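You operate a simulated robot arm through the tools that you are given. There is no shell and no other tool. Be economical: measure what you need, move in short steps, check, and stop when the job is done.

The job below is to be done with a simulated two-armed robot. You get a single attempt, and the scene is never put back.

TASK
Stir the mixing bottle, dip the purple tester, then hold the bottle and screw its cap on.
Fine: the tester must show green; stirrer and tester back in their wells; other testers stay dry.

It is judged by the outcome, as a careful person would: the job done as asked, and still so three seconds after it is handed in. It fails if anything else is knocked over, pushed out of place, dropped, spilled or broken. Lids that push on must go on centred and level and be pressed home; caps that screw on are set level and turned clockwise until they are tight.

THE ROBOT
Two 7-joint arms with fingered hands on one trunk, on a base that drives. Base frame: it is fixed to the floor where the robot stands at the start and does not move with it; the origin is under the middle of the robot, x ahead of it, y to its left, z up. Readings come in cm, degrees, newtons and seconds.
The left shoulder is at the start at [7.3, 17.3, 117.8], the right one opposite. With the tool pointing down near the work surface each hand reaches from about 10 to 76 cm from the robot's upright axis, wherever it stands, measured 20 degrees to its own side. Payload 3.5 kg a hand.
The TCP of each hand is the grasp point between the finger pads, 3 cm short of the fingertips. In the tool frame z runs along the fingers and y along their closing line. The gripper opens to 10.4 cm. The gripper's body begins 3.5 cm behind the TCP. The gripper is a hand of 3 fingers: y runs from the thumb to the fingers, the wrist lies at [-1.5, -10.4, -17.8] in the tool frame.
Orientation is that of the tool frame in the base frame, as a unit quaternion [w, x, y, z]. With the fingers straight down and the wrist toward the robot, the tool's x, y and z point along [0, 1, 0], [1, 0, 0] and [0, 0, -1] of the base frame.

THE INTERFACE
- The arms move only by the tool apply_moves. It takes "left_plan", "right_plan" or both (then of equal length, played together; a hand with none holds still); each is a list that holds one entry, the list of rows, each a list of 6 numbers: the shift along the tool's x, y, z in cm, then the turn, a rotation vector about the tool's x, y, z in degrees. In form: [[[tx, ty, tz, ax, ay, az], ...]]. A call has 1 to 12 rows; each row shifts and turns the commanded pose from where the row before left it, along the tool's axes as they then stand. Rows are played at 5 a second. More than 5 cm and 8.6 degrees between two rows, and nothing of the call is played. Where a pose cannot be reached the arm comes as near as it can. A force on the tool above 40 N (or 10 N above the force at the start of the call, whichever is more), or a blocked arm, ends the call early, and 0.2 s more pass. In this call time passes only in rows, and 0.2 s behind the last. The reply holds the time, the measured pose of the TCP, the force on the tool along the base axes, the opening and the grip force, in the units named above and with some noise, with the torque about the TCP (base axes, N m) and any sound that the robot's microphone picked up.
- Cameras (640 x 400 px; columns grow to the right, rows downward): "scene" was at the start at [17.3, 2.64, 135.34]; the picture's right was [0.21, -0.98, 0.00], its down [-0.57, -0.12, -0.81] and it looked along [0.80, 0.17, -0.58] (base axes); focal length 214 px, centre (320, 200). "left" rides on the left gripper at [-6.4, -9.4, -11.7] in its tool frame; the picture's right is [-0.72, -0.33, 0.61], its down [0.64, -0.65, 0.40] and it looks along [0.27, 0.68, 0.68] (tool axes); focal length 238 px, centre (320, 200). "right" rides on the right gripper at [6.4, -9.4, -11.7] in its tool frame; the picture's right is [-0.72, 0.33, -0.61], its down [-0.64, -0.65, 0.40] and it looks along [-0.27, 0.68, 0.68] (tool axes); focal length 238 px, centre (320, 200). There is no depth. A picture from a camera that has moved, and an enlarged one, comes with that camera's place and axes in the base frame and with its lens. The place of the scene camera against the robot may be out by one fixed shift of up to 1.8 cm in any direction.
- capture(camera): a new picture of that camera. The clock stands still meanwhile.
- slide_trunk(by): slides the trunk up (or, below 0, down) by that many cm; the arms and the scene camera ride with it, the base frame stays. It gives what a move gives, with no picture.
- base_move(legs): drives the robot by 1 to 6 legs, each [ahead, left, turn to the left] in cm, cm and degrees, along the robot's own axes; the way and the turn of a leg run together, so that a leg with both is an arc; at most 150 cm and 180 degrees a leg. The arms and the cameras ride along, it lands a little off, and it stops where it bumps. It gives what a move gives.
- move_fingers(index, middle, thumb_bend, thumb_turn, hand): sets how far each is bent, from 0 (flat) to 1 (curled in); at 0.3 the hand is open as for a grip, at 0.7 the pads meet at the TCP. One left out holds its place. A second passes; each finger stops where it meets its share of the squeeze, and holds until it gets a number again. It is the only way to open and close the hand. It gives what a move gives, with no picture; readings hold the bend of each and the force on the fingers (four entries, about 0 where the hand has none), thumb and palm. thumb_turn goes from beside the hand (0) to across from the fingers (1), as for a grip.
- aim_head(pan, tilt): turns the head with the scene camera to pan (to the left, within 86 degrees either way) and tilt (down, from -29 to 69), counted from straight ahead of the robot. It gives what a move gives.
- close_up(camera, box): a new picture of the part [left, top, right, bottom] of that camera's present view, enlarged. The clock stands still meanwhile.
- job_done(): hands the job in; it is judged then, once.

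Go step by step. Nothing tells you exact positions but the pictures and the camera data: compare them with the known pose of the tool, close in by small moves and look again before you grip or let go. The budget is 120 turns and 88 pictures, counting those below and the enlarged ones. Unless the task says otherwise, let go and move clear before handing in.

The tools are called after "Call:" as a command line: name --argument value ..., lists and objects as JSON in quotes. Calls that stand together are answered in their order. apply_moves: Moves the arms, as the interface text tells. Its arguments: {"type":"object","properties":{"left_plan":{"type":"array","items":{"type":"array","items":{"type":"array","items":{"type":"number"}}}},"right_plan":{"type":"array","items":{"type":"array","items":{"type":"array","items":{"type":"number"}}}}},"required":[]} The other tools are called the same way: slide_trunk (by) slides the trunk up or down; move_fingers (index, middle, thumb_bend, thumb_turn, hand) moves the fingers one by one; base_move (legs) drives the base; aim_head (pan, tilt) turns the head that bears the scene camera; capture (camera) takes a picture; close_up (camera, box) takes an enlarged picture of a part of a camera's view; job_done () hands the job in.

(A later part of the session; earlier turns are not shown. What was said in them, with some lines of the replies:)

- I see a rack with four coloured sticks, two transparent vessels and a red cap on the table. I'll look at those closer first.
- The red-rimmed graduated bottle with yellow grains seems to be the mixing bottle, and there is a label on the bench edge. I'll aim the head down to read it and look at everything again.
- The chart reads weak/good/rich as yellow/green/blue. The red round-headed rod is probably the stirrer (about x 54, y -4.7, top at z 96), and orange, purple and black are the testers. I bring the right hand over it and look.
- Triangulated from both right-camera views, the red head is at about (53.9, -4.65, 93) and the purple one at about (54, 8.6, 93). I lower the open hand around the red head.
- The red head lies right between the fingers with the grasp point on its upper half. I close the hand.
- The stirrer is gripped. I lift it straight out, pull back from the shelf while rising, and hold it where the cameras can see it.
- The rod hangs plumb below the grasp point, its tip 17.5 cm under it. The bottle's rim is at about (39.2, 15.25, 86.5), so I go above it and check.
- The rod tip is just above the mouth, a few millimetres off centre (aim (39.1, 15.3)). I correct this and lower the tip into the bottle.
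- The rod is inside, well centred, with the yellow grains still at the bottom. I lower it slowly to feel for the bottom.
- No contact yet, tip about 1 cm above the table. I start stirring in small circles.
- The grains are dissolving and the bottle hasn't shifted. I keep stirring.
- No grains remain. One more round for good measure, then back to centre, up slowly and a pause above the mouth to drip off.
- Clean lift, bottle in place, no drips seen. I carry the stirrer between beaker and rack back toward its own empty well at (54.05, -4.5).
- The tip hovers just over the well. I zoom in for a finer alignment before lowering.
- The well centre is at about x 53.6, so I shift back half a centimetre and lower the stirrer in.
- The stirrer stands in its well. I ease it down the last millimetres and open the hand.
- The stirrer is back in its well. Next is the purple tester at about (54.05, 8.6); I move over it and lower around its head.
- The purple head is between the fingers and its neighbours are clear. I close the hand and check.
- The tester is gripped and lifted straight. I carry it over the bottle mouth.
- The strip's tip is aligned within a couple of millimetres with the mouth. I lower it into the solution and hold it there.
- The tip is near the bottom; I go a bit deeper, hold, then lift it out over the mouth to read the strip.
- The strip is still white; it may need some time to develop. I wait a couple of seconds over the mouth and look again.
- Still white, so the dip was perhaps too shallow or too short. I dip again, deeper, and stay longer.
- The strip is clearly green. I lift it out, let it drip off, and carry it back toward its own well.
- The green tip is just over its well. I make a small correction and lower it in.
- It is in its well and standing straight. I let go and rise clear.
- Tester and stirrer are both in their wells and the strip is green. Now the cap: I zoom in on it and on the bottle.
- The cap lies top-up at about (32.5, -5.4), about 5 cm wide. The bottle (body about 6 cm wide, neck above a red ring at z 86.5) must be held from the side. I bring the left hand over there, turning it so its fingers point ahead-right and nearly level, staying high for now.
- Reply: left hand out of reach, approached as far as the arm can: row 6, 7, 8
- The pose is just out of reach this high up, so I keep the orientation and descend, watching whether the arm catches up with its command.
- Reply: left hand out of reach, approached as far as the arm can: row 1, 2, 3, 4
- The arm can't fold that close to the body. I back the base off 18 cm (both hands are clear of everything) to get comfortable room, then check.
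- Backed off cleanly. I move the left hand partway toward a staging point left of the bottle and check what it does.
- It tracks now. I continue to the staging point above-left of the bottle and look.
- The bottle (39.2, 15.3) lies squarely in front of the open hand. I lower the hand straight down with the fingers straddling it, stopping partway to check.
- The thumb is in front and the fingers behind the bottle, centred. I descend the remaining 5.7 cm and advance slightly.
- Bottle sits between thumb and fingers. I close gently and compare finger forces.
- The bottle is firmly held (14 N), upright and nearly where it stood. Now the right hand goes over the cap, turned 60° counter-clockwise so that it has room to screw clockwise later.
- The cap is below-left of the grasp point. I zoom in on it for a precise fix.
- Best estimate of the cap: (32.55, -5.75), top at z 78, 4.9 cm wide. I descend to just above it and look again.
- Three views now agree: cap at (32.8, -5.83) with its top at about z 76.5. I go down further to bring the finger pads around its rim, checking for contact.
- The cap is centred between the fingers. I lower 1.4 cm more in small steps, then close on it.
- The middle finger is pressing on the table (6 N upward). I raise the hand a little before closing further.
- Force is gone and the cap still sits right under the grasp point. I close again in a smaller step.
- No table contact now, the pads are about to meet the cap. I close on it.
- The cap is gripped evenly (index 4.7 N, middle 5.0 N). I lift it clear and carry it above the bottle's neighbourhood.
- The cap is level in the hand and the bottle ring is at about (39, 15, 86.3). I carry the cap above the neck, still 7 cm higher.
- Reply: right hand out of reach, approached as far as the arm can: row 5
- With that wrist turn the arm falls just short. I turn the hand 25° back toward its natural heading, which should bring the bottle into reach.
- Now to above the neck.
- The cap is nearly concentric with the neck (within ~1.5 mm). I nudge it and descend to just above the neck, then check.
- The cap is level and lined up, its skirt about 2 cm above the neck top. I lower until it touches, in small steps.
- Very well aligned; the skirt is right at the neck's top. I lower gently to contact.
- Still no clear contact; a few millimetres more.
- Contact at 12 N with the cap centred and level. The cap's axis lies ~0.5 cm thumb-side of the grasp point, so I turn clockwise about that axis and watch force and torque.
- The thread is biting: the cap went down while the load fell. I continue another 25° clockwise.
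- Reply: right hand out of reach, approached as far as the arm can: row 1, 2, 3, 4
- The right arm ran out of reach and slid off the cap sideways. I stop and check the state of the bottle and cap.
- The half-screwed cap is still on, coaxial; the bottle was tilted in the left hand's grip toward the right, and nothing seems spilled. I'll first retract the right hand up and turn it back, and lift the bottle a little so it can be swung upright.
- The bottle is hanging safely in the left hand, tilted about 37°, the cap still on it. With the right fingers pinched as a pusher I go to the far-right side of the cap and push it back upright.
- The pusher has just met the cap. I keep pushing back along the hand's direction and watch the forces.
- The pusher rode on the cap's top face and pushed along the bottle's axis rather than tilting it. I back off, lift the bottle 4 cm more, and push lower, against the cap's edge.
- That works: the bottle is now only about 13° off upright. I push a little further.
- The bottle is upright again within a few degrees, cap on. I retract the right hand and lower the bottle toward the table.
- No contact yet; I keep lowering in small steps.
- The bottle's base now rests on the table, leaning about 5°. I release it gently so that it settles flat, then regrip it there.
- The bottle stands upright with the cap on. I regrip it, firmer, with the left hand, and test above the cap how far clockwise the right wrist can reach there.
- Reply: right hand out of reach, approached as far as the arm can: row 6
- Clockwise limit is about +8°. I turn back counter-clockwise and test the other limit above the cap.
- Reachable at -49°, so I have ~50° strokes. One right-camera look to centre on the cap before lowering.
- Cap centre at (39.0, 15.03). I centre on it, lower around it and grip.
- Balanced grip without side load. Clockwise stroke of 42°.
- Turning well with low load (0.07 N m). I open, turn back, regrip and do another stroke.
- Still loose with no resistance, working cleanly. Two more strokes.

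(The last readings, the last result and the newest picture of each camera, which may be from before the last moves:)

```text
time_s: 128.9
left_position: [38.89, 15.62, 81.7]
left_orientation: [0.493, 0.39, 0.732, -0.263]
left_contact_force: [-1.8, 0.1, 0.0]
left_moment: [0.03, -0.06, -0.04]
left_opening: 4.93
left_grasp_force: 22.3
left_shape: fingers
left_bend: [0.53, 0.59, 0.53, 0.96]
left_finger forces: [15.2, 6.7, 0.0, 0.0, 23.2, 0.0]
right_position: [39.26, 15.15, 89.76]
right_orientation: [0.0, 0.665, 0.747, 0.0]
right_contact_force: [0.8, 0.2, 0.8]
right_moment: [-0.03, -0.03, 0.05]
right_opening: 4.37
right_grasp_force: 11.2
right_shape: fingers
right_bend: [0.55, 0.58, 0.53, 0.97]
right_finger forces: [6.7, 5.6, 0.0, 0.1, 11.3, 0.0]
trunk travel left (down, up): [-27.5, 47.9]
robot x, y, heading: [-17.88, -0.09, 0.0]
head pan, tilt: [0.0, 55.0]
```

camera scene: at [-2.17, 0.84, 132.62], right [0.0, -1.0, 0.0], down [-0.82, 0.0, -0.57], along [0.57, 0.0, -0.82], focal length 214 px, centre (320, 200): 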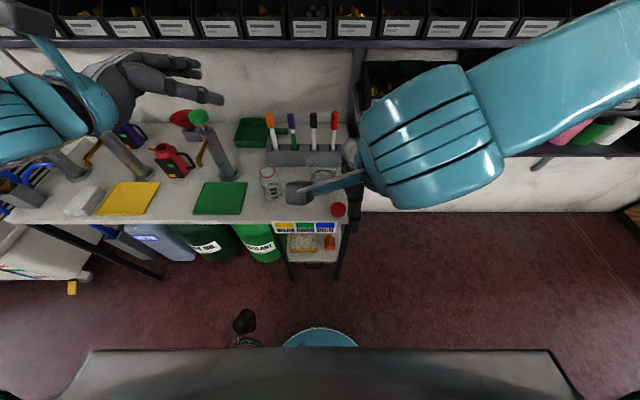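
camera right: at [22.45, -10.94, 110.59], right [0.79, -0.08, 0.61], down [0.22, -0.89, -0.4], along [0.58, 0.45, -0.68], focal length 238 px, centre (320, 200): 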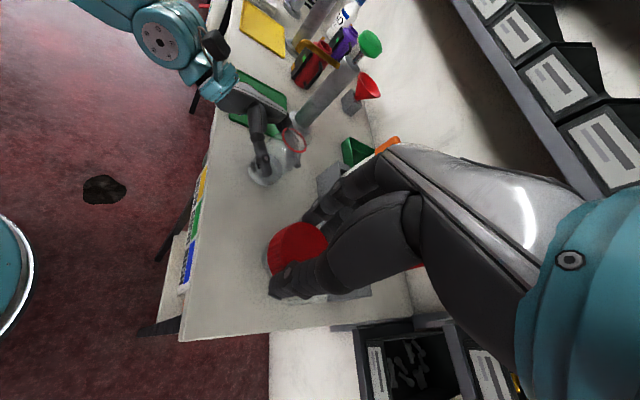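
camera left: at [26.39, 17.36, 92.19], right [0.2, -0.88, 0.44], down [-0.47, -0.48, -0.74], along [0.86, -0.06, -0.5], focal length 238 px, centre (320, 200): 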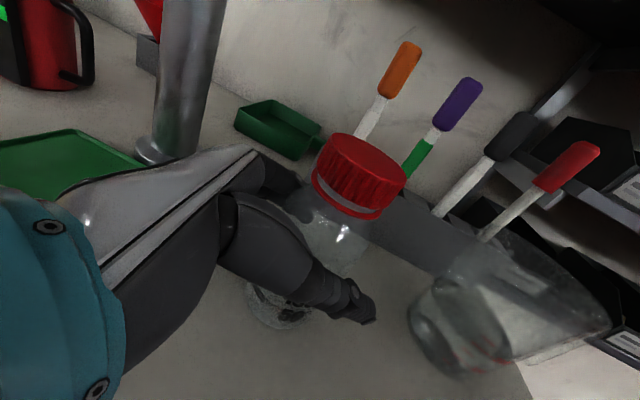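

About 210° so far, still easy. Two more strokes, then a look.

Call:
move_fingers --hand "right" --index 0.42 --middle 0.42 --thumb_bend 0.42

Call:
apply_moves --right_plan '[[[0.066, 0.05, 0, 0, 0, -8.4], [0.066, -0.005, 0, 0, 0, -8.4], [0.066, -0.005, 0, 0, 0, -8.4], [0.066, -0.005, 0, 0, 0, -8.4], [0.066, -0.005, 0, 0, 0, -8.4]]]'

Call:
move_fingers --hand "right" --index 0.64 --middle 0.64 --thumb_bend 0.64

Call:
apply_moves --right_plan '[[[-0.066, -0.005, 0.02, 0, 0, 8.4], [-0.066, -0.005, 0.02, 0, 0, 8.4], [-0.066, -0.005, 0.02, 0, 0, 8.4], [-0.066, -0.005, 0.02, 0, 0, 8.4], [-0.066, -0.005, 0.02, 0, 0, 8.4]]]'

Call:
move_fingers --hand "right" --index 0.42 --middle 0.42 --thumb_bend 0.42

Call:
apply_moves --right_plan '[[[0.066, 0.02, 0, 0, 0, -8.4], [0.066, -0.005, 0, 0, 0, -8.4], [0.066, -0.005, 0, 0, 0, -8.4], [0.066, -0.005, 0, 0, 0, -8.4], [0.066, -0.005, 0, 0, 0, -8.4]]]'

Call:
close_up --camera "left" --box '[260, 80, 440, 230]'

```text
time_s: 129.9
left_position: [38.88, 15.58, 81.82]
left_orientation: [0.494, 0.39, 0.732, -0.263]
left_contact_force: [0.7, 1.0, 0.3]
left_moment: [0.03, -0.03, 0.05]
left_opening: 4.95
left_grasp_force: 22.3
left_shape: fingers
left_bend: [0.53, 0.59, 0.53, 0.96]
left_finger forces: [15.7, 6.8, 0.0, 0.0, 22.5, 0.1]
right_position: [39.29, 15.03, 89.73]
right_orientation: [0.0, 0.664, 0.747, 0.0]
right_contact_force: [-0.4, 0.4, -0.2]
right_moment: [0.01, 0.02, -0.03]
right_opening: 7.25
right_grasp_force: 0.1
right_shape: fingers
right_bend: [0.42, 0.42, 0.42, 0.97]
right_finger forces: [0.0, 0.0, 0.0, 0.0, 0.0, 0.0]
trunk travel left (down, up): [-27.5, 47.9]
robot x, y, heading: [-17.88, 0.04, -0.3]
head pan, tilt: [0.0, 55.0]
```

```text
time_s: 131.1
left_position: [38.82, 15.58, 81.78]
left_orientation: [0.494, 0.389, 0.732, -0.263]
left_contact_force: [0.3, 0.2, 0.3]
left_moment: [0.03, 0.0, 0.02]
left_opening: 4.96
left_grasp_force: 22.4
left_shape: fingers
left_bend: [0.53, 0.59, 0.53, 0.96]
left_finger forces: [15.6, 6.6, 0.0, 0.0, 22.6, 0.1]
right_position: [39.11, 15.35, 89.62]
right_orientation: [0.0, 0.352, 0.936, 0.0]
right_contact_force: [-0.1, -0.4, -0.3]
right_moment: [-0.01, -0.02, -0.01]
right_opening: 7.23
right_grasp_force: 0.0
right_shape: fingers
right_bend: [0.42, 0.42, 0.42, 0.97]
right_finger forces: [0.0, 0.0, 0.0, 0.0, 0.0, 0.1]
trunk travel left (down, up): [-27.5, 47.9]
robot x, y, heading: [-17.78, -0.19, -0.1]
head pan, tilt: [0.0, 55.0]
```

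```text
time_s: 132.1
left_position: [38.89, 15.5, 81.75]
left_orientation: [0.493, 0.389, 0.732, -0.264]
left_contact_force: [-4.3, -0.6, -0.3]
left_moment: [0.02, -0.1, 0.0]
left_opening: 4.96
left_grasp_force: 22.2
left_shape: fingers
left_bend: [0.53, 0.59, 0.53, 0.96]
left_finger forces: [14.2, 6.8, 0.0, 0.1, 24.5, 0.0]
right_position: [39.13, 15.27, 89.64]
right_orientation: [0.0, 0.353, 0.936, -0.001]
right_contact_force: [4.3, 1.9, 0.0]
right_moment: [0.05, -0.12, -0.05]
right_opening: 4.33
right_grasp_force: 12.5
right_shape: fingers
right_bend: [0.55, 0.58, 0.53, 0.97]
right_finger forces: [7.3, 6.2, 0.0, 0.1, 10.7, 0.1]
trunk travel left (down, up): [-27.5, 47.9]
robot x, y, heading: [-17.74, -0.04, -0.2]
head pan, tilt: [0.0, 55.0]
```

```text
time_s: 133.3
left_position: [38.86, 15.6, 81.71]
left_orientation: [0.493, 0.389, 0.732, -0.264]
left_contact_force: [0.0, -1.0, -0.6]
left_moment: [-0.01, -0.08, -0.09]
left_opening: 4.94
left_grasp_force: 22.9
left_shape: fingers
left_bend: [0.53, 0.59, 0.53, 0.97]
left_finger forces: [15.5, 7.1, 0.1, 0.1, 22.7, 0.0]
right_position: [39.27, 15.16, 89.59]
right_orientation: [0.001, 0.665, 0.747, 0.001]
right_contact_force: [-0.3, 0.4, 2.2]
right_moment: [-0.04, 0.0, 0.06]
right_opening: 4.35
right_grasp_force: 12.2
right_shape: fingers
right_bend: [0.56, 0.59, 0.53, 0.97]
right_finger forces: [6.1, 5.6, 0.0, 0.0, 12.0, 0.0]
trunk travel left (down, up): [-27.5, 47.9]
robot x, y, heading: [-18.06, -0.08, 0.2]
head pan, tilt: [0.0, 55.0]
```

```text
time_s: 134.3
left_position: [38.87, 15.5, 81.69]
left_orientation: [0.493, 0.389, 0.732, -0.263]
left_contact_force: [0.3, 0.8, 0.7]
left_moment: [0.01, -0.02, -0.01]
left_opening: 4.95
left_grasp_force: 22.7
left_shape: fingers
left_bend: [0.53, 0.59, 0.53, 0.96]
left_finger forces: [15.6, 6.8, 0.0, 0.0, 22.4, 0.1]
right_position: [39.28, 15.1, 89.38]
right_orientation: [0.0, 0.665, 0.747, 0.0]
right_contact_force: [-1.1, 0.9, 0.3]
right_moment: [0.0, 0.01, -0.01]
right_opening: 7.23
right_grasp_force: 0.1
right_shape: fingers
right_bend: [0.42, 0.42, 0.42, 0.97]
right_finger forces: [0.0, 0.0, 0.1, 0.0, 0.1, 0.1]
trunk travel left (down, up): [-27.5, 47.9]
robot x, y, heading: [-18.1, -0.42, -0.2]
head pan, tilt: [0.0, 55.0]
```

```text
time_s: 135.5
left_position: [38.78, 15.52, 81.76]
left_orientation: [0.493, 0.389, 0.732, -0.264]
left_contact_force: [0.8, 0.0, 0.7]
left_moment: [-0.01, -0.05, 0.01]
left_opening: 4.9
left_grasp_force: 21.7
left_shape: fingers
left_bend: [0.53, 0.59, 0.53, 0.96]
left_finger forces: [15.5, 6.7, 0.1, 0.0, 22.5, 0.0]
right_position: [39.1, 15.27, 89.37]
right_orientation: [0.0, 0.352, 0.936, 0.0]
right_contact_force: [0.0, 0.2, -0.5]
right_moment: [-0.02, -0.01, -0.01]
right_opening: 7.23
right_grasp_force: 0.0
right_shape: fingers
right_bend: [0.42, 0.42, 0.42, 0.97]
right_finger forces: [0.1, 0.1, 0.1, 0.0, 0.0, 0.1]
trunk travel left (down, up): [-27.5, 47.9]
robot x, y, heading: [-18.09, -0.1, -0.1]
head pan, tilt: [0.0, 55.0]
```

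```text
2.67 times, centred on (350, 155) of left
camera zoom: at [26.39, 17.36, 92.19], right [0.2, -0.88, 0.44], down [-0.47, -0.48, -0.74], along [0.86, -0.06, -0.5], focal length 636 px, centre (240, 320)
```

zoom: 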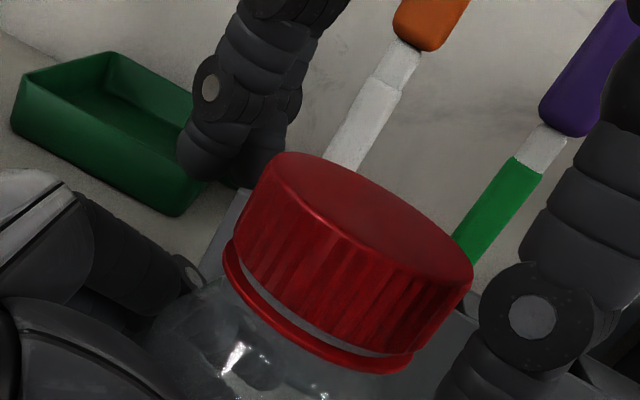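

The gap to the ring has shrunk to ~3 mm, cap level: the thread is working. I recentre slightly (0.15 cm) and continue with more strokes.

Call:
apply_moves --right_plan '[[[0, 0.17, 0, 0, 0, 0]]]'

Call:
move_fingers --hand "right" --index 0.64 --middle 0.64 --thumb_bend 0.64

Call:
apply_moves --right_plan '[[[-0.066, -0.005, 0.02, 0, 0, 8.4], [-0.066, -0.005, 0.02, 0, 0, 8.4], [-0.066, -0.005, 0.02, 0, 0, 8.4], [-0.066, -0.005, 0.02, 0, 0, 8.4], [-0.066, -0.005, 0.02, 0, 0, 8.4]]]'

Call:
move_fingers --hand "right" --index 0.42 --middle 0.42 --thumb_bend 0.42

Call:
apply_moves --right_plan '[[[0.066, 0.02, 0, 0, 0, -8.4], [0.066, 0.005, 0, 0, 0, -8.4], [0.066, 0.005, 0, 0, 0, -8.4], [0.066, 0.005, 0, 0, 0, -8.4], [0.066, 0.005, 0, 0, 0, -8.4]]]'

Call:
move_fingers --hand "right" --index 0.64 --middle 0.64 --thumb_bend 0.64

Call:
apply_moves --right_plan '[[[-0.066, -0.005, 0.02, 0, 0, 8.4], [-0.066, -0.005, 0.02, 0, 0, 8.4], [-0.066, -0.005, 0.02, 0, 0, 8.4], [-0.066, -0.005, 0.02, 0, 0, 8.4], [-0.066, -0.005, 0.02, 0, 0, 8.4]]]'

```text
time_s: 135.9
left_position: [38.87, 15.53, 81.8]
left_orientation: [0.493, 0.39, 0.731, -0.264]
left_contact_force: [0.2, 0.1, -0.6]
left_moment: [-0.03, -0.06, 0.03]
left_opening: 4.94
left_grasp_force: 22.3
left_shape: fingers
left_bend: [0.53, 0.59, 0.53, 0.96]
left_finger forces: [15.6, 6.7, 0.0, 0.0, 22.5, 0.1]
right_position: [39.37, 15.51, 89.45]
right_orientation: [0.001, 0.352, 0.936, 0.0]
right_contact_force: [-0.4, -0.8, 0.8]
right_moment: [-0.03, -0.03, 0.02]
right_opening: 7.24
right_grasp_force: 0.1
right_shape: fingers
right_bend: [0.42, 0.42, 0.42, 0.97]
right_finger forces: [0.1, 0.0, 0.0, 0.0, 0.1, 0.1]
trunk travel left (down, up): [-27.5, 47.9]
robot x, y, heading: [-17.82, -0.45, -0.1]
head pan, tilt: [0.0, 55.0]
```

```text
time_s: 136.9
left_position: [38.9, 15.62, 81.75]
left_orientation: [0.494, 0.389, 0.732, -0.264]
left_contact_force: [-2.0, 2.6, -0.3]
left_moment: [0.01, -0.09, 0.01]
left_opening: 4.94
left_grasp_force: 23.4
left_shape: fingers
left_bend: [0.53, 0.59, 0.53, 0.96]
left_finger forces: [15.8, 6.9, 0.1, 0.0, 23.0, 0.1]
right_position: [39.26, 15.44, 89.48]
right_orientation: [0.0, 0.353, 0.936, 0.0]
right_contact_force: [1.2, -1.8, -0.6]
right_moment: [-0.03, -0.07, 0.01]
right_opening: 4.36
right_grasp_force: 11.5
right_shape: fingers
right_bend: [0.56, 0.58, 0.53, 0.97]
right_finger forces: [6.0, 5.2, 0.0, 0.0, 11.9, 0.0]
trunk travel left (down, up): [-27.5, 47.9]
robot x, y, heading: [-17.9, 0.05, -0.0]
head pan, tilt: [0.0, 55.0]
```

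```text
time_s: 138.1
left_position: [38.89, 15.5, 81.77]
left_orientation: [0.493, 0.389, 0.731, -0.265]
left_contact_force: [2.7, 0.9, 0.2]
left_moment: [-0.15, 0.12, -0.53]
left_opening: 4.95
left_grasp_force: 23.6
left_shape: fingers
left_bend: [0.53, 0.6, 0.54, 0.96]
left_finger forces: [17.7, 7.5, 0.0, 0.0, 22.3, 0.1]
right_position: [39.45, 15.1, 89.45]
right_orientation: [0.0, 0.666, 0.746, 0.0]
right_contact_force: [-2.6, -1.1, 0.5]
right_moment: [0.13, 0.0, 0.58]
right_opening: 4.36
right_grasp_force: 14.4
right_shape: fingers
right_bend: [0.57, 0.6, 0.53, 1.0]
right_finger forces: [8.5, 4.0, 0.0, 0.0, 16.1, 0.1]
trunk travel left (down, up): [-27.5, 47.9]
robot x, y, heading: [-18.04, -0.07, -0.0]
head pan, tilt: [0.0, 55.0]
```

```text
time_s: 139.1
left_position: [38.89, 15.61, 81.8]
left_orientation: [0.493, 0.39, 0.732, -0.264]
left_contact_force: [-0.2, 0.6, 0.9]
left_moment: [0.02, -0.04, -0.06]
left_opening: 4.96
left_grasp_force: 23.0
left_shape: fingers
left_bend: [0.53, 0.6, 0.54, 0.96]
left_finger forces: [15.7, 6.8, 0.0, 0.1, 22.7, 0.1]
right_position: [39.51, 15.19, 89.39]
right_orientation: [0.0, 0.665, 0.747, 0.0]
right_contact_force: [0.5, -0.6, 0.0]
right_moment: [-0.03, 0.01, 0.02]
right_opening: 7.23
right_grasp_force: 0.1
right_shape: fingers
right_bend: [0.42, 0.42, 0.42, 0.98]
right_finger forces: [0.1, 0.0, 0.0, 0.0, 0.0, 0.1]
trunk travel left (down, up): [-27.5, 47.9]
robot x, y, heading: [-18.11, -0.01, 0.1]
head pan, tilt: [0.0, 55.0]
```

```text
time_s: 140.3
left_position: [38.87, 15.58, 81.71]
left_orientation: [0.493, 0.389, 0.732, -0.264]
left_contact_force: [0.4, 0.7, 0.5]
left_moment: [-0.01, -0.04, -0.04]
left_opening: 4.95
left_grasp_force: 22.4
left_shape: fingers
left_bend: [0.53, 0.6, 0.54, 0.96]
left_finger forces: [15.7, 6.7, 0.0, 0.1, 22.7, 0.0]
right_position: [39.36, 15.5, 89.26]
right_orientation: [0.0, 0.352, 0.936, 0.0]
right_contact_force: [0.7, 0.7, -0.2]
right_moment: [-0.01, 0.02, 0.0]
right_opening: 7.24
right_grasp_force: 0.0
right_shape: fingers
right_bend: [0.42, 0.42, 0.42, 0.98]
right_finger forces: [0.0, 0.0, 0.0, 0.1, 0.0, 0.1]
trunk travel left (down, up): [-27.5, 47.9]
robot x, y, heading: [-18.26, -0.09, 0.1]
head pan, tilt: [0.0, 55.0]
```

```text
time_s: 141.3
left_position: [38.85, 15.6, 81.78]
left_orientation: [0.493, 0.389, 0.732, -0.263]
left_contact_force: [-1.2, 2.5, 0.5]
left_moment: [-0.03, -0.04, -0.04]
left_opening: 4.95
left_grasp_force: 22.5
left_shape: fingers
left_bend: [0.53, 0.6, 0.54, 0.96]
left_finger forces: [16.3, 6.7, 0.0, 0.0, 22.2, 0.0]
right_position: [39.29, 15.54, 89.28]
right_orientation: [0.0, 0.353, 0.936, 0.001]
right_contact_force: [-1.1, -1.5, 1.0]
right_moment: [-0.02, -0.04, 0.09]
right_opening: 4.51
right_grasp_force: 11.6
right_shape: fingers
right_bend: [0.55, 0.59, 0.53, 0.97]
right_finger forces: [6.5, 5.1, 0.1, 0.2, 12.0, 0.0]
trunk travel left (down, up): [-27.5, 47.9]
robot x, y, heading: [-17.81, -0.24, 0.0]
head pan, tilt: [0.0, 55.0]
```

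```text
time_s: 142.5
left_position: [38.89, 15.57, 81.84]
left_orientation: [0.494, 0.39, 0.732, -0.262]
left_contact_force: [-0.9, 6.1, 1.7]
left_moment: [-0.22, 0.06, -0.55]
left_opening: 4.97
left_grasp_force: 24.2
left_shape: fingers
left_bend: [0.53, 0.6, 0.54, 0.96]
left_finger forces: [17.8, 8.0, 0.0, 0.1, 23.3, 0.0]
right_position: [39.42, 15.21, 89.22]
right_orientation: [0.001, 0.665, 0.747, 0.0]
right_contact_force: [0.3, -4.9, 0.0]
right_moment: [0.02, -0.06, 0.6]
right_opening: 4.33
right_grasp_force: 13.6
right_shape: fingers
right_bend: [0.57, 0.6, 0.53, 1.0]
right_finger forces: [8.5, 3.4, 0.0, 0.0, 14.9, 0.1]
trunk travel left (down, up): [-27.5, 47.9]
robot x, y, heading: [-18.08, 0.26, -0.1]
head pan, tilt: [0.0, 55.0]
```

Torque jumped to 0.6 N m: the cap has come up tight. One more firmer regrip and stroke to confirm it's fully seated.

Call:
move_fingers --hand "right" --index 0.42 --middle 0.42 --thumb_bend 0.42

Call:
apply_moves --right_plan '[[[0.066, 0.02, 0, 0, 0, -8.4], [0.066, 0.005, 0, 0, 0, -8.4], [0.066, 0.005, 0, 0, 0, -8.4], [0.066, 0.005, 0, 0, 0, -8.4]]]'

Call:
move_fingers --hand "right" --index 0.7 --middle 0.7 --thumb_bend 0.7

Call:
apply_moves --right_plan '[[[-0.066, -0.005, 0, 0, 0, 8.4], [-0.066, -0.005, 0, 0, 0, 8.4], [-0.066, -0.005, 0, 0, 0, 8.4]]]'

```text
time_s: 143.5
left_position: [38.8, 15.65, 81.8]
left_orientation: [0.493, 0.389, 0.732, -0.263]
left_contact_force: [0.5, 0.2, 0.3]
left_moment: [-0.02, -0.05, 0.0]
left_opening: 4.98
left_grasp_force: 23.0
left_shape: fingers
left_bend: [0.53, 0.6, 0.54, 0.96]
left_finger forces: [15.6, 6.9, 0.0, 0.0, 22.9, 0.0]
right_position: [39.33, 15.26, 89.21]
right_orientation: [0.0, 0.665, 0.747, 0.001]
right_contact_force: [0.4, -0.2, 0.5]
right_moment: [0.01, 0.01, 0.0]
right_opening: 7.25
right_grasp_force: 0.0
right_shape: fingers
right_bend: [0.42, 0.42, 0.42, 0.98]
right_finger forces: [0.0, 0.1, 0.1, 0.1, 0.0, 0.0]
trunk travel left (down, up): [-27.5, 47.9]
robot x, y, heading: [-17.8, 0.14, -0.1]
head pan, tilt: [0.0, 55.0]
```

```text
time_s: 144.5
left_position: [38.92, 15.53, 81.81]
left_orientation: [0.493, 0.39, 0.732, -0.264]
left_contact_force: [-0.5, -0.6, 0.6]
left_moment: [-0.03, -0.02, -0.03]
left_opening: 4.94
left_grasp_force: 22.5
left_shape: fingers
left_bend: [0.53, 0.6, 0.54, 0.96]
left_finger forces: [15.6, 6.7, 0.1, 0.0, 22.8, 0.0]
right_position: [39.33, 15.6, 89.36]
right_orientation: [0.0, 0.419, 0.908, 0.001]
right_contact_force: [0.3, -0.3, 0.6]
right_moment: [-0.02, 0.0, -0.01]
right_opening: 7.25
right_grasp_force: 0.0
right_shape: fingers
right_bend: [0.42, 0.42, 0.42, 0.98]
right_finger forces: [0.0, 0.0, 0.0, 0.1, 0.1, 0.0]
trunk travel left (down, up): [-27.5, 47.9]
robot x, y, heading: [-17.96, 0.15, 0.2]
head pan, tilt: [0.0, 55.0]
```

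```text
time_s: 145.5
left_position: [38.85, 15.59, 81.71]
left_orientation: [0.493, 0.39, 0.732, -0.264]
left_contact_force: [-4.3, 0.9, 1.3]
left_moment: [-0.03, -0.16, -0.11]
left_opening: 4.95
left_grasp_force: 23.0
left_shape: fingers
left_bend: [0.53, 0.6, 0.54, 0.96]
left_finger forces: [14.6, 6.6, 0.0, 0.0, 24.8, 0.1]
right_position: [39.34, 15.52, 89.29]
right_orientation: [0.0, 0.42, 0.907, 0.0]
right_contact_force: [4.1, 0.0, -0.1]
right_moment: [0.09, -0.23, 0.11]
right_opening: 4.32
right_grasp_force: 18.2
right_shape: fingers
right_bend: [0.57, 0.61, 0.53, 0.97]
right_finger forces: [10.2, 9.4, 0.0, 0.0, 16.7, 0.0]
trunk travel left (down, up): [-27.5, 47.9]
robot x, y, heading: [-18.04, 0.28, 0.4]
head pan, tilt: [0.0, 55.0]
```

```text
time_s: 146.3
left_position: [38.91, 15.54, 81.86]
left_orientation: [0.493, 0.389, 0.732, -0.264]
left_contact_force: [-0.4, -0.3, 1.6]
left_moment: [-0.16, 0.03, -0.59]
left_opening: 4.96
left_grasp_force: 24.4
left_shape: fingers
left_bend: [0.53, 0.6, 0.54, 0.97]
left_finger forces: [16.2, 8.1, 0.0, 0.0, 24.4, 0.0]
right_position: [39.39, 15.34, 89.24]
right_orientation: [0.001, 0.608, 0.794, 0.0]
right_contact_force: [0.4, 0.3, -2.5]
right_moment: [0.22, -0.11, 0.6]
right_opening: 4.25
right_grasp_force: 18.5
right_shape: fingers
right_bend: [0.58, 0.62, 0.53, 1.0]
right_finger forces: [10.7, 7.1, 0.0, 0.0, 18.9, 0.0]
trunk travel left (down, up): [-27.5, 47.9]
robot x, y, heading: [-18.1, -0.05, 0.2]
head pan, tilt: [0.0, 55.0]
```

Again 0.6 N m with a firmer grip: tight. I release the cap, rise clear, and look.

Call:
move_fingers --hand "right" --index 0.38 --middle 0.38 --thumb_bend 0.38

Call:
apply_moves --right_plan '[[[0, 0, -2, 0, 0, 0], [0, 0, -4, 0, 0, 0], [0, 0, -4, 0, 0, 0]]]'

Call:
close_up --camera "left" --box '[260, 80, 440, 230]'

```text
time_s: 147.3
left_position: [38.98, 15.56, 81.77]
left_orientation: [0.494, 0.389, 0.732, -0.264]
left_contact_force: [0.2, 0.7, 0.3]
left_moment: [0.01, -0.06, -0.01]
left_opening: 4.91
left_grasp_force: 22.4
left_shape: fingers
left_bend: [0.53, 0.6, 0.54, 0.96]
left_finger forces: [15.9, 7.0, 0.1, 0.0, 22.6, 0.0]
right_position: [39.38, 15.25, 89.24]
right_orientation: [0.001, 0.608, 0.794, 0.0]
right_contact_force: [-0.3, -0.2, 0.1]
right_moment: [0.01, -0.01, 0.01]
right_opening: 8.29
right_grasp_force: 0.0
right_shape: fingers
right_bend: [0.38, 0.38, 0.38, 0.98]
right_finger forces: [0.1, 0.1, 0.1, 0.0, 0.0, 0.0]
trunk travel left (down, up): [-27.5, 47.9]
robot x, y, heading: [-17.95, 0.03, -0.1]
head pan, tilt: [0.0, 55.0]
```

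```text
time_s: 148.1
left_position: [38.89, 15.6, 81.76]
left_orientation: [0.493, 0.389, 0.732, -0.264]
left_contact_force: [-0.2, -0.4, 0.8]
left_moment: [0.03, -0.04, 0.04]
left_opening: 4.95
left_grasp_force: 23.2
left_shape: fingers
left_bend: [0.53, 0.6, 0.54, 0.96]
left_finger forces: [15.7, 6.7, 0.1, 0.0, 22.9, 0.0]
right_position: [39.31, 15.2, 99.4]
right_orientation: [0.0, 0.608, 0.794, 0.001]
right_contact_force: [0.9, -0.2, -0.1]
right_moment: [0.04, -0.01, -0.01]
right_opening: 8.29
right_grasp_force: 0.0
right_shape: fingers
right_bend: [0.38, 0.38, 0.38, 0.98]
right_finger forces: [0.1, 0.0, 0.1, 0.0, 0.1, 0.0]
trunk travel left (down, up): [-27.5, 47.9]
robot x, y, heading: [-17.95, 0.05, 0.1]
head pan, tilt: [0.0, 55.0]
```

```text
2.67 times, centred on (350, 155) of left
camera zoom: at [26.36, 17.35, 92.19], right [0.2, -0.88, 0.44], down [-0.47, -0.48, -0.74], along [0.86, -0.06, -0.5], focal length 636 px, centre (240, 320)
```

zoom: 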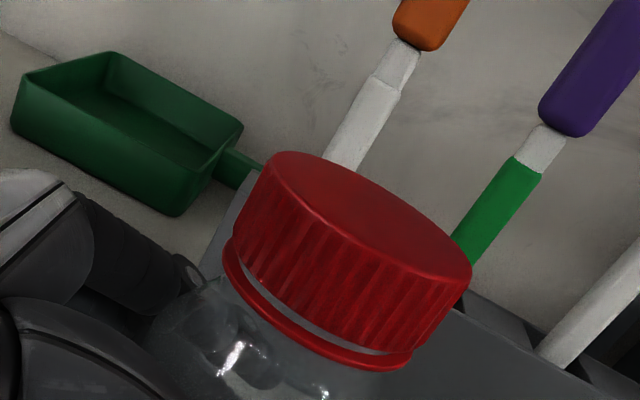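

The cap sits level with even spacing to the ring and is tight. I move the right hand away, release the bottle with the left and back out, up and clear.

Call:
apply_moves --right_plan '[[[0, 0, -4, 0, 0, 0], [-3, -3, -2, 0, 0, 0], [-4, -3, 0, 0, 0, 0], [-4, -3, 0, 0, 0, 0], [-4, -3, 0, 0, 0, 0]]]'

Call:
move_fingers --hand "left" --index 0.47 --middle 0.5 --thumb_bend 0.47

Call:
move_fingers --hand "left" --index 0.3 --middle 0.3 --thumb_bend 0.3

Call:
apply_moves --left_plan '[[[0.37, 0, -0.93, 0, 0, 0], [0.37, 0, -0.93, 0, 0, 0], [-1.86, 0, -0.75, 0, 0, 0], [-2.8, 0, -1.12, 0, 0, 0], [-3.7, 0, -1.5, 0, 0, 0], [-3.7, 0, -1.5, 0, 0, 0], [-3.7, 0, -1.5, 0, 0, 0]]]'

Call:
capture --camera "scene"

```text
time_s: 149.3
left_position: [38.9, 15.5, 81.72]
left_orientation: [0.493, 0.39, 0.732, -0.262]
left_contact_force: [-0.7, 0.3, 0.7]
left_moment: [-0.01, -0.02, 0.0]
left_opening: 4.95
left_grasp_force: 23.5
left_shape: fingers
left_bend: [0.53, 0.6, 0.54, 0.96]
left_finger forces: [15.7, 6.6, 0.1, 0.0, 23.1, 0.0]
right_position: [31.66, -2.26, 105.14]
right_orientation: [0.001, 0.608, 0.794, -0.001]
right_contact_force: [0.0, -0.4, 0.0]
right_moment: [0.01, -0.04, -0.01]
right_opening: 8.25
right_grasp_force: 0.0
right_shape: fingers
right_bend: [0.38, 0.38, 0.38, 0.98]
right_finger forces: [0.0, 0.0, 0.0, 0.0, 0.1, 0.1]
trunk travel left (down, up): [-27.5, 47.9]
robot x, y, heading: [-18.27, 0.0, 0.0]
head pan, tilt: [0.0, 55.0]
```

```text
time_s: 150.3
left_position: [38.89, 15.61, 81.83]
left_orientation: [0.494, 0.39, 0.731, -0.263]
left_contact_force: [0.0, 0.4, 0.0]
left_moment: [0.03, -0.01, 0.0]
left_opening: 6.07
left_grasp_force: 0.0
left_shape: fingers
left_bend: [0.47, 0.5, 0.47, 0.97]
left_finger forces: [0.3, 0.0, 0.0, 0.1, 0.3, 0.0]
right_position: [31.63, -2.17, 105.15]
right_orientation: [0.0, 0.608, 0.794, 0.0]
right_contact_force: [-0.3, 0.0, -1.4]
right_moment: [0.01, -0.01, 0.02]
right_opening: 8.25
right_grasp_force: 0.1
right_shape: fingers
right_bend: [0.38, 0.38, 0.38, 0.98]
right_finger forces: [0.0, 0.1, 0.0, 0.0, 0.0, 0.1]
trunk travel left (down, up): [-27.5, 47.9]
robot x, y, heading: [-18.46, -0.04, -0.1]
head pan, tilt: [0.0, 55.0]
```

```text
time_s: 151.3
left_position: [38.89, 15.37, 81.75]
left_orientation: [0.493, 0.389, 0.732, -0.264]
left_contact_force: [-0.4, 0.0, -0.2]
left_moment: [-0.01, 0.0, 0.02]
left_opening: 10.27
left_grasp_force: 0.1
left_shape: fingers
left_bend: [0.3, 0.3, 0.3, 0.97]
left_finger forces: [0.1, 0.1, 0.0, 0.0, 0.1, 0.0]
right_position: [31.74, -2.23, 105.26]
right_orientation: [0.0, 0.608, 0.794, 0.0]
right_contact_force: [0.5, -0.3, -0.5]
right_moment: [-0.04, -0.01, 0.02]
right_opening: 8.26
right_grasp_force: 0.2
right_shape: fingers
right_bend: [0.38, 0.38, 0.38, 0.98]
right_finger forces: [0.1, 0.0, 0.1, 0.0, 0.0, 0.1]
trunk travel left (down, up): [-27.5, 47.9]
robot x, y, heading: [-17.92, -0.41, -0.2]
head pan, tilt: [0.0, 55.0]
```

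```text
time_s: 152.9
left_position: [37.59, 17.38, 98.87]
left_orientation: [0.493, 0.389, 0.732, -0.263]
left_contact_force: [0.9, -1.3, 0.1]
left_moment: [-0.01, 0.03, 0.01]
left_opening: 10.27
left_grasp_force: 0.0
left_shape: fingers
left_bend: [0.3, 0.3, 0.3, 0.97]
left_finger forces: [0.0, 0.0, 0.0, 0.0, 0.0, 0.0]
right_position: [31.68, -2.2, 105.16]
right_orientation: [0.001, 0.608, 0.794, 0.0]
right_contact_force: [-0.7, -0.8, 0.4]
right_moment: [-0.03, -0.01, 0.03]
right_opening: 8.25
right_grasp_force: 0.1
right_shape: fingers
right_bend: [0.38, 0.38, 0.38, 0.98]
right_finger forces: [0.0, 0.1, 0.0, 0.0, 0.0, 0.1]
trunk travel left (down, up): [-27.5, 47.9]
robot x, y, heading: [-18.04, -0.21, 0.1]
head pan, tilt: [0.0, 55.0]
```

```text
1 pictures are left
camera scene: at [-2.07, 0.83, 132.61], right [0.0, -1.0, 0.0], down [-0.82, 0.0, -0.57], along [0.57, 0.0, -0.82], focal length 214 px, centre (320, 200)
```

scene: 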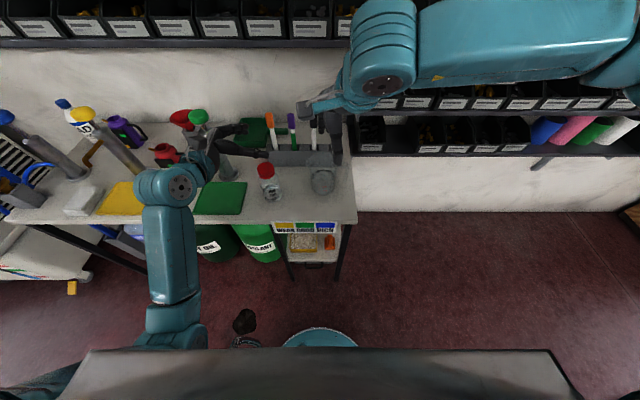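

The bottle stands capped and upright and all sticks are in the rack. I back the robot away a bit so both hands are well clear, and take a last close look.

Call:
base_move --legs '[[-12, 0, 0]]'

Call:
close_up --camera "scene" --box '[200, 60, 380, 210]'

```text
time_s: 154.2
left_position: [25.57, 17.39, 98.8]
left_orientation: [0.494, 0.389, 0.732, -0.263]
left_contact_force: [-0.5, 0.4, 0.4]
left_moment: [0.02, 0.01, -0.03]
left_opening: 10.29
left_grasp_force: 0.1
left_shape: fingers
left_bend: [0.3, 0.3, 0.3, 0.97]
left_finger forces: [0.0, 0.1, 0.0, 0.1, 0.0, 0.1]
right_position: [19.61, -2.18, 105.22]
right_orientation: [0.0, 0.608, 0.794, 0.0]
right_contact_force: [0.4, 0.8, 0.7]
right_moment: [-0.01, -0.02, -0.02]
right_opening: 8.24
right_grasp_force: 0.0
right_shape: fingers
right_bend: [0.38, 0.38, 0.38, 0.98]
right_finger forces: [0.0, 0.0, 0.1, 0.1, 0.1, 0.0]
trunk travel left (down, up): [-27.5, 47.9]
robot x, y, heading: [-29.98, 0.0, 0.1]
head pan, tilt: [0.0, 55.0]
```

```text
2.67 times, centred on (290, 135) of scene
camera zoom: at [-14.18, 0.84, 132.62], right [0.0, -1.0, 0.0], down [-0.82, 0.0, -0.57], along [0.57, 0.0, -0.82], focal length 572 px, centre (400, 373)
```

zoom: 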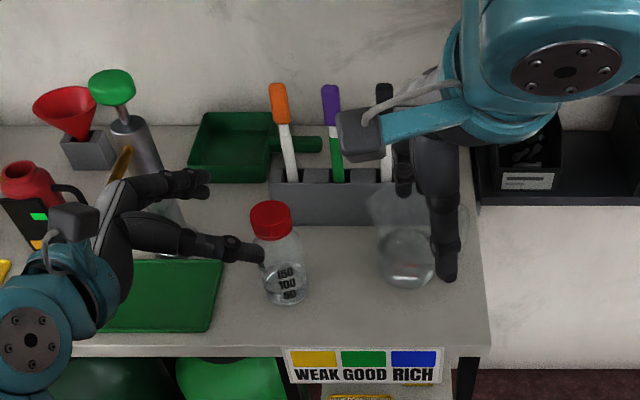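

The bottle is capped, upright and full. The green tester and the stirrer are back in the rack, and both hands are clear, so I hand the job in.

Call:
job_done

```text
The job is handed in.
```

I handed the job in with the bottle stirred, capped tight and standing upright. The purple tester reads green. The stirrer and tester are back in their own wells, and I didn't touch the other testers.

- **Slip while screwing:** the right arm ran out of reach and pulled the bottle over to about 37–40° in the left hand, with the cap only partly on. I stood it up again; I saw no spill, but I only had pictures to judge by.
- **Cap tightness:** the last three strokes each stopped at about 0.6 N·m, up from almost nothing. A small gap of 2–3 mm still shows above the bottle's red ring, and I took that as the cap's normal stop.
- **Bottle position:** it stands within about half a centimetre of where it started.
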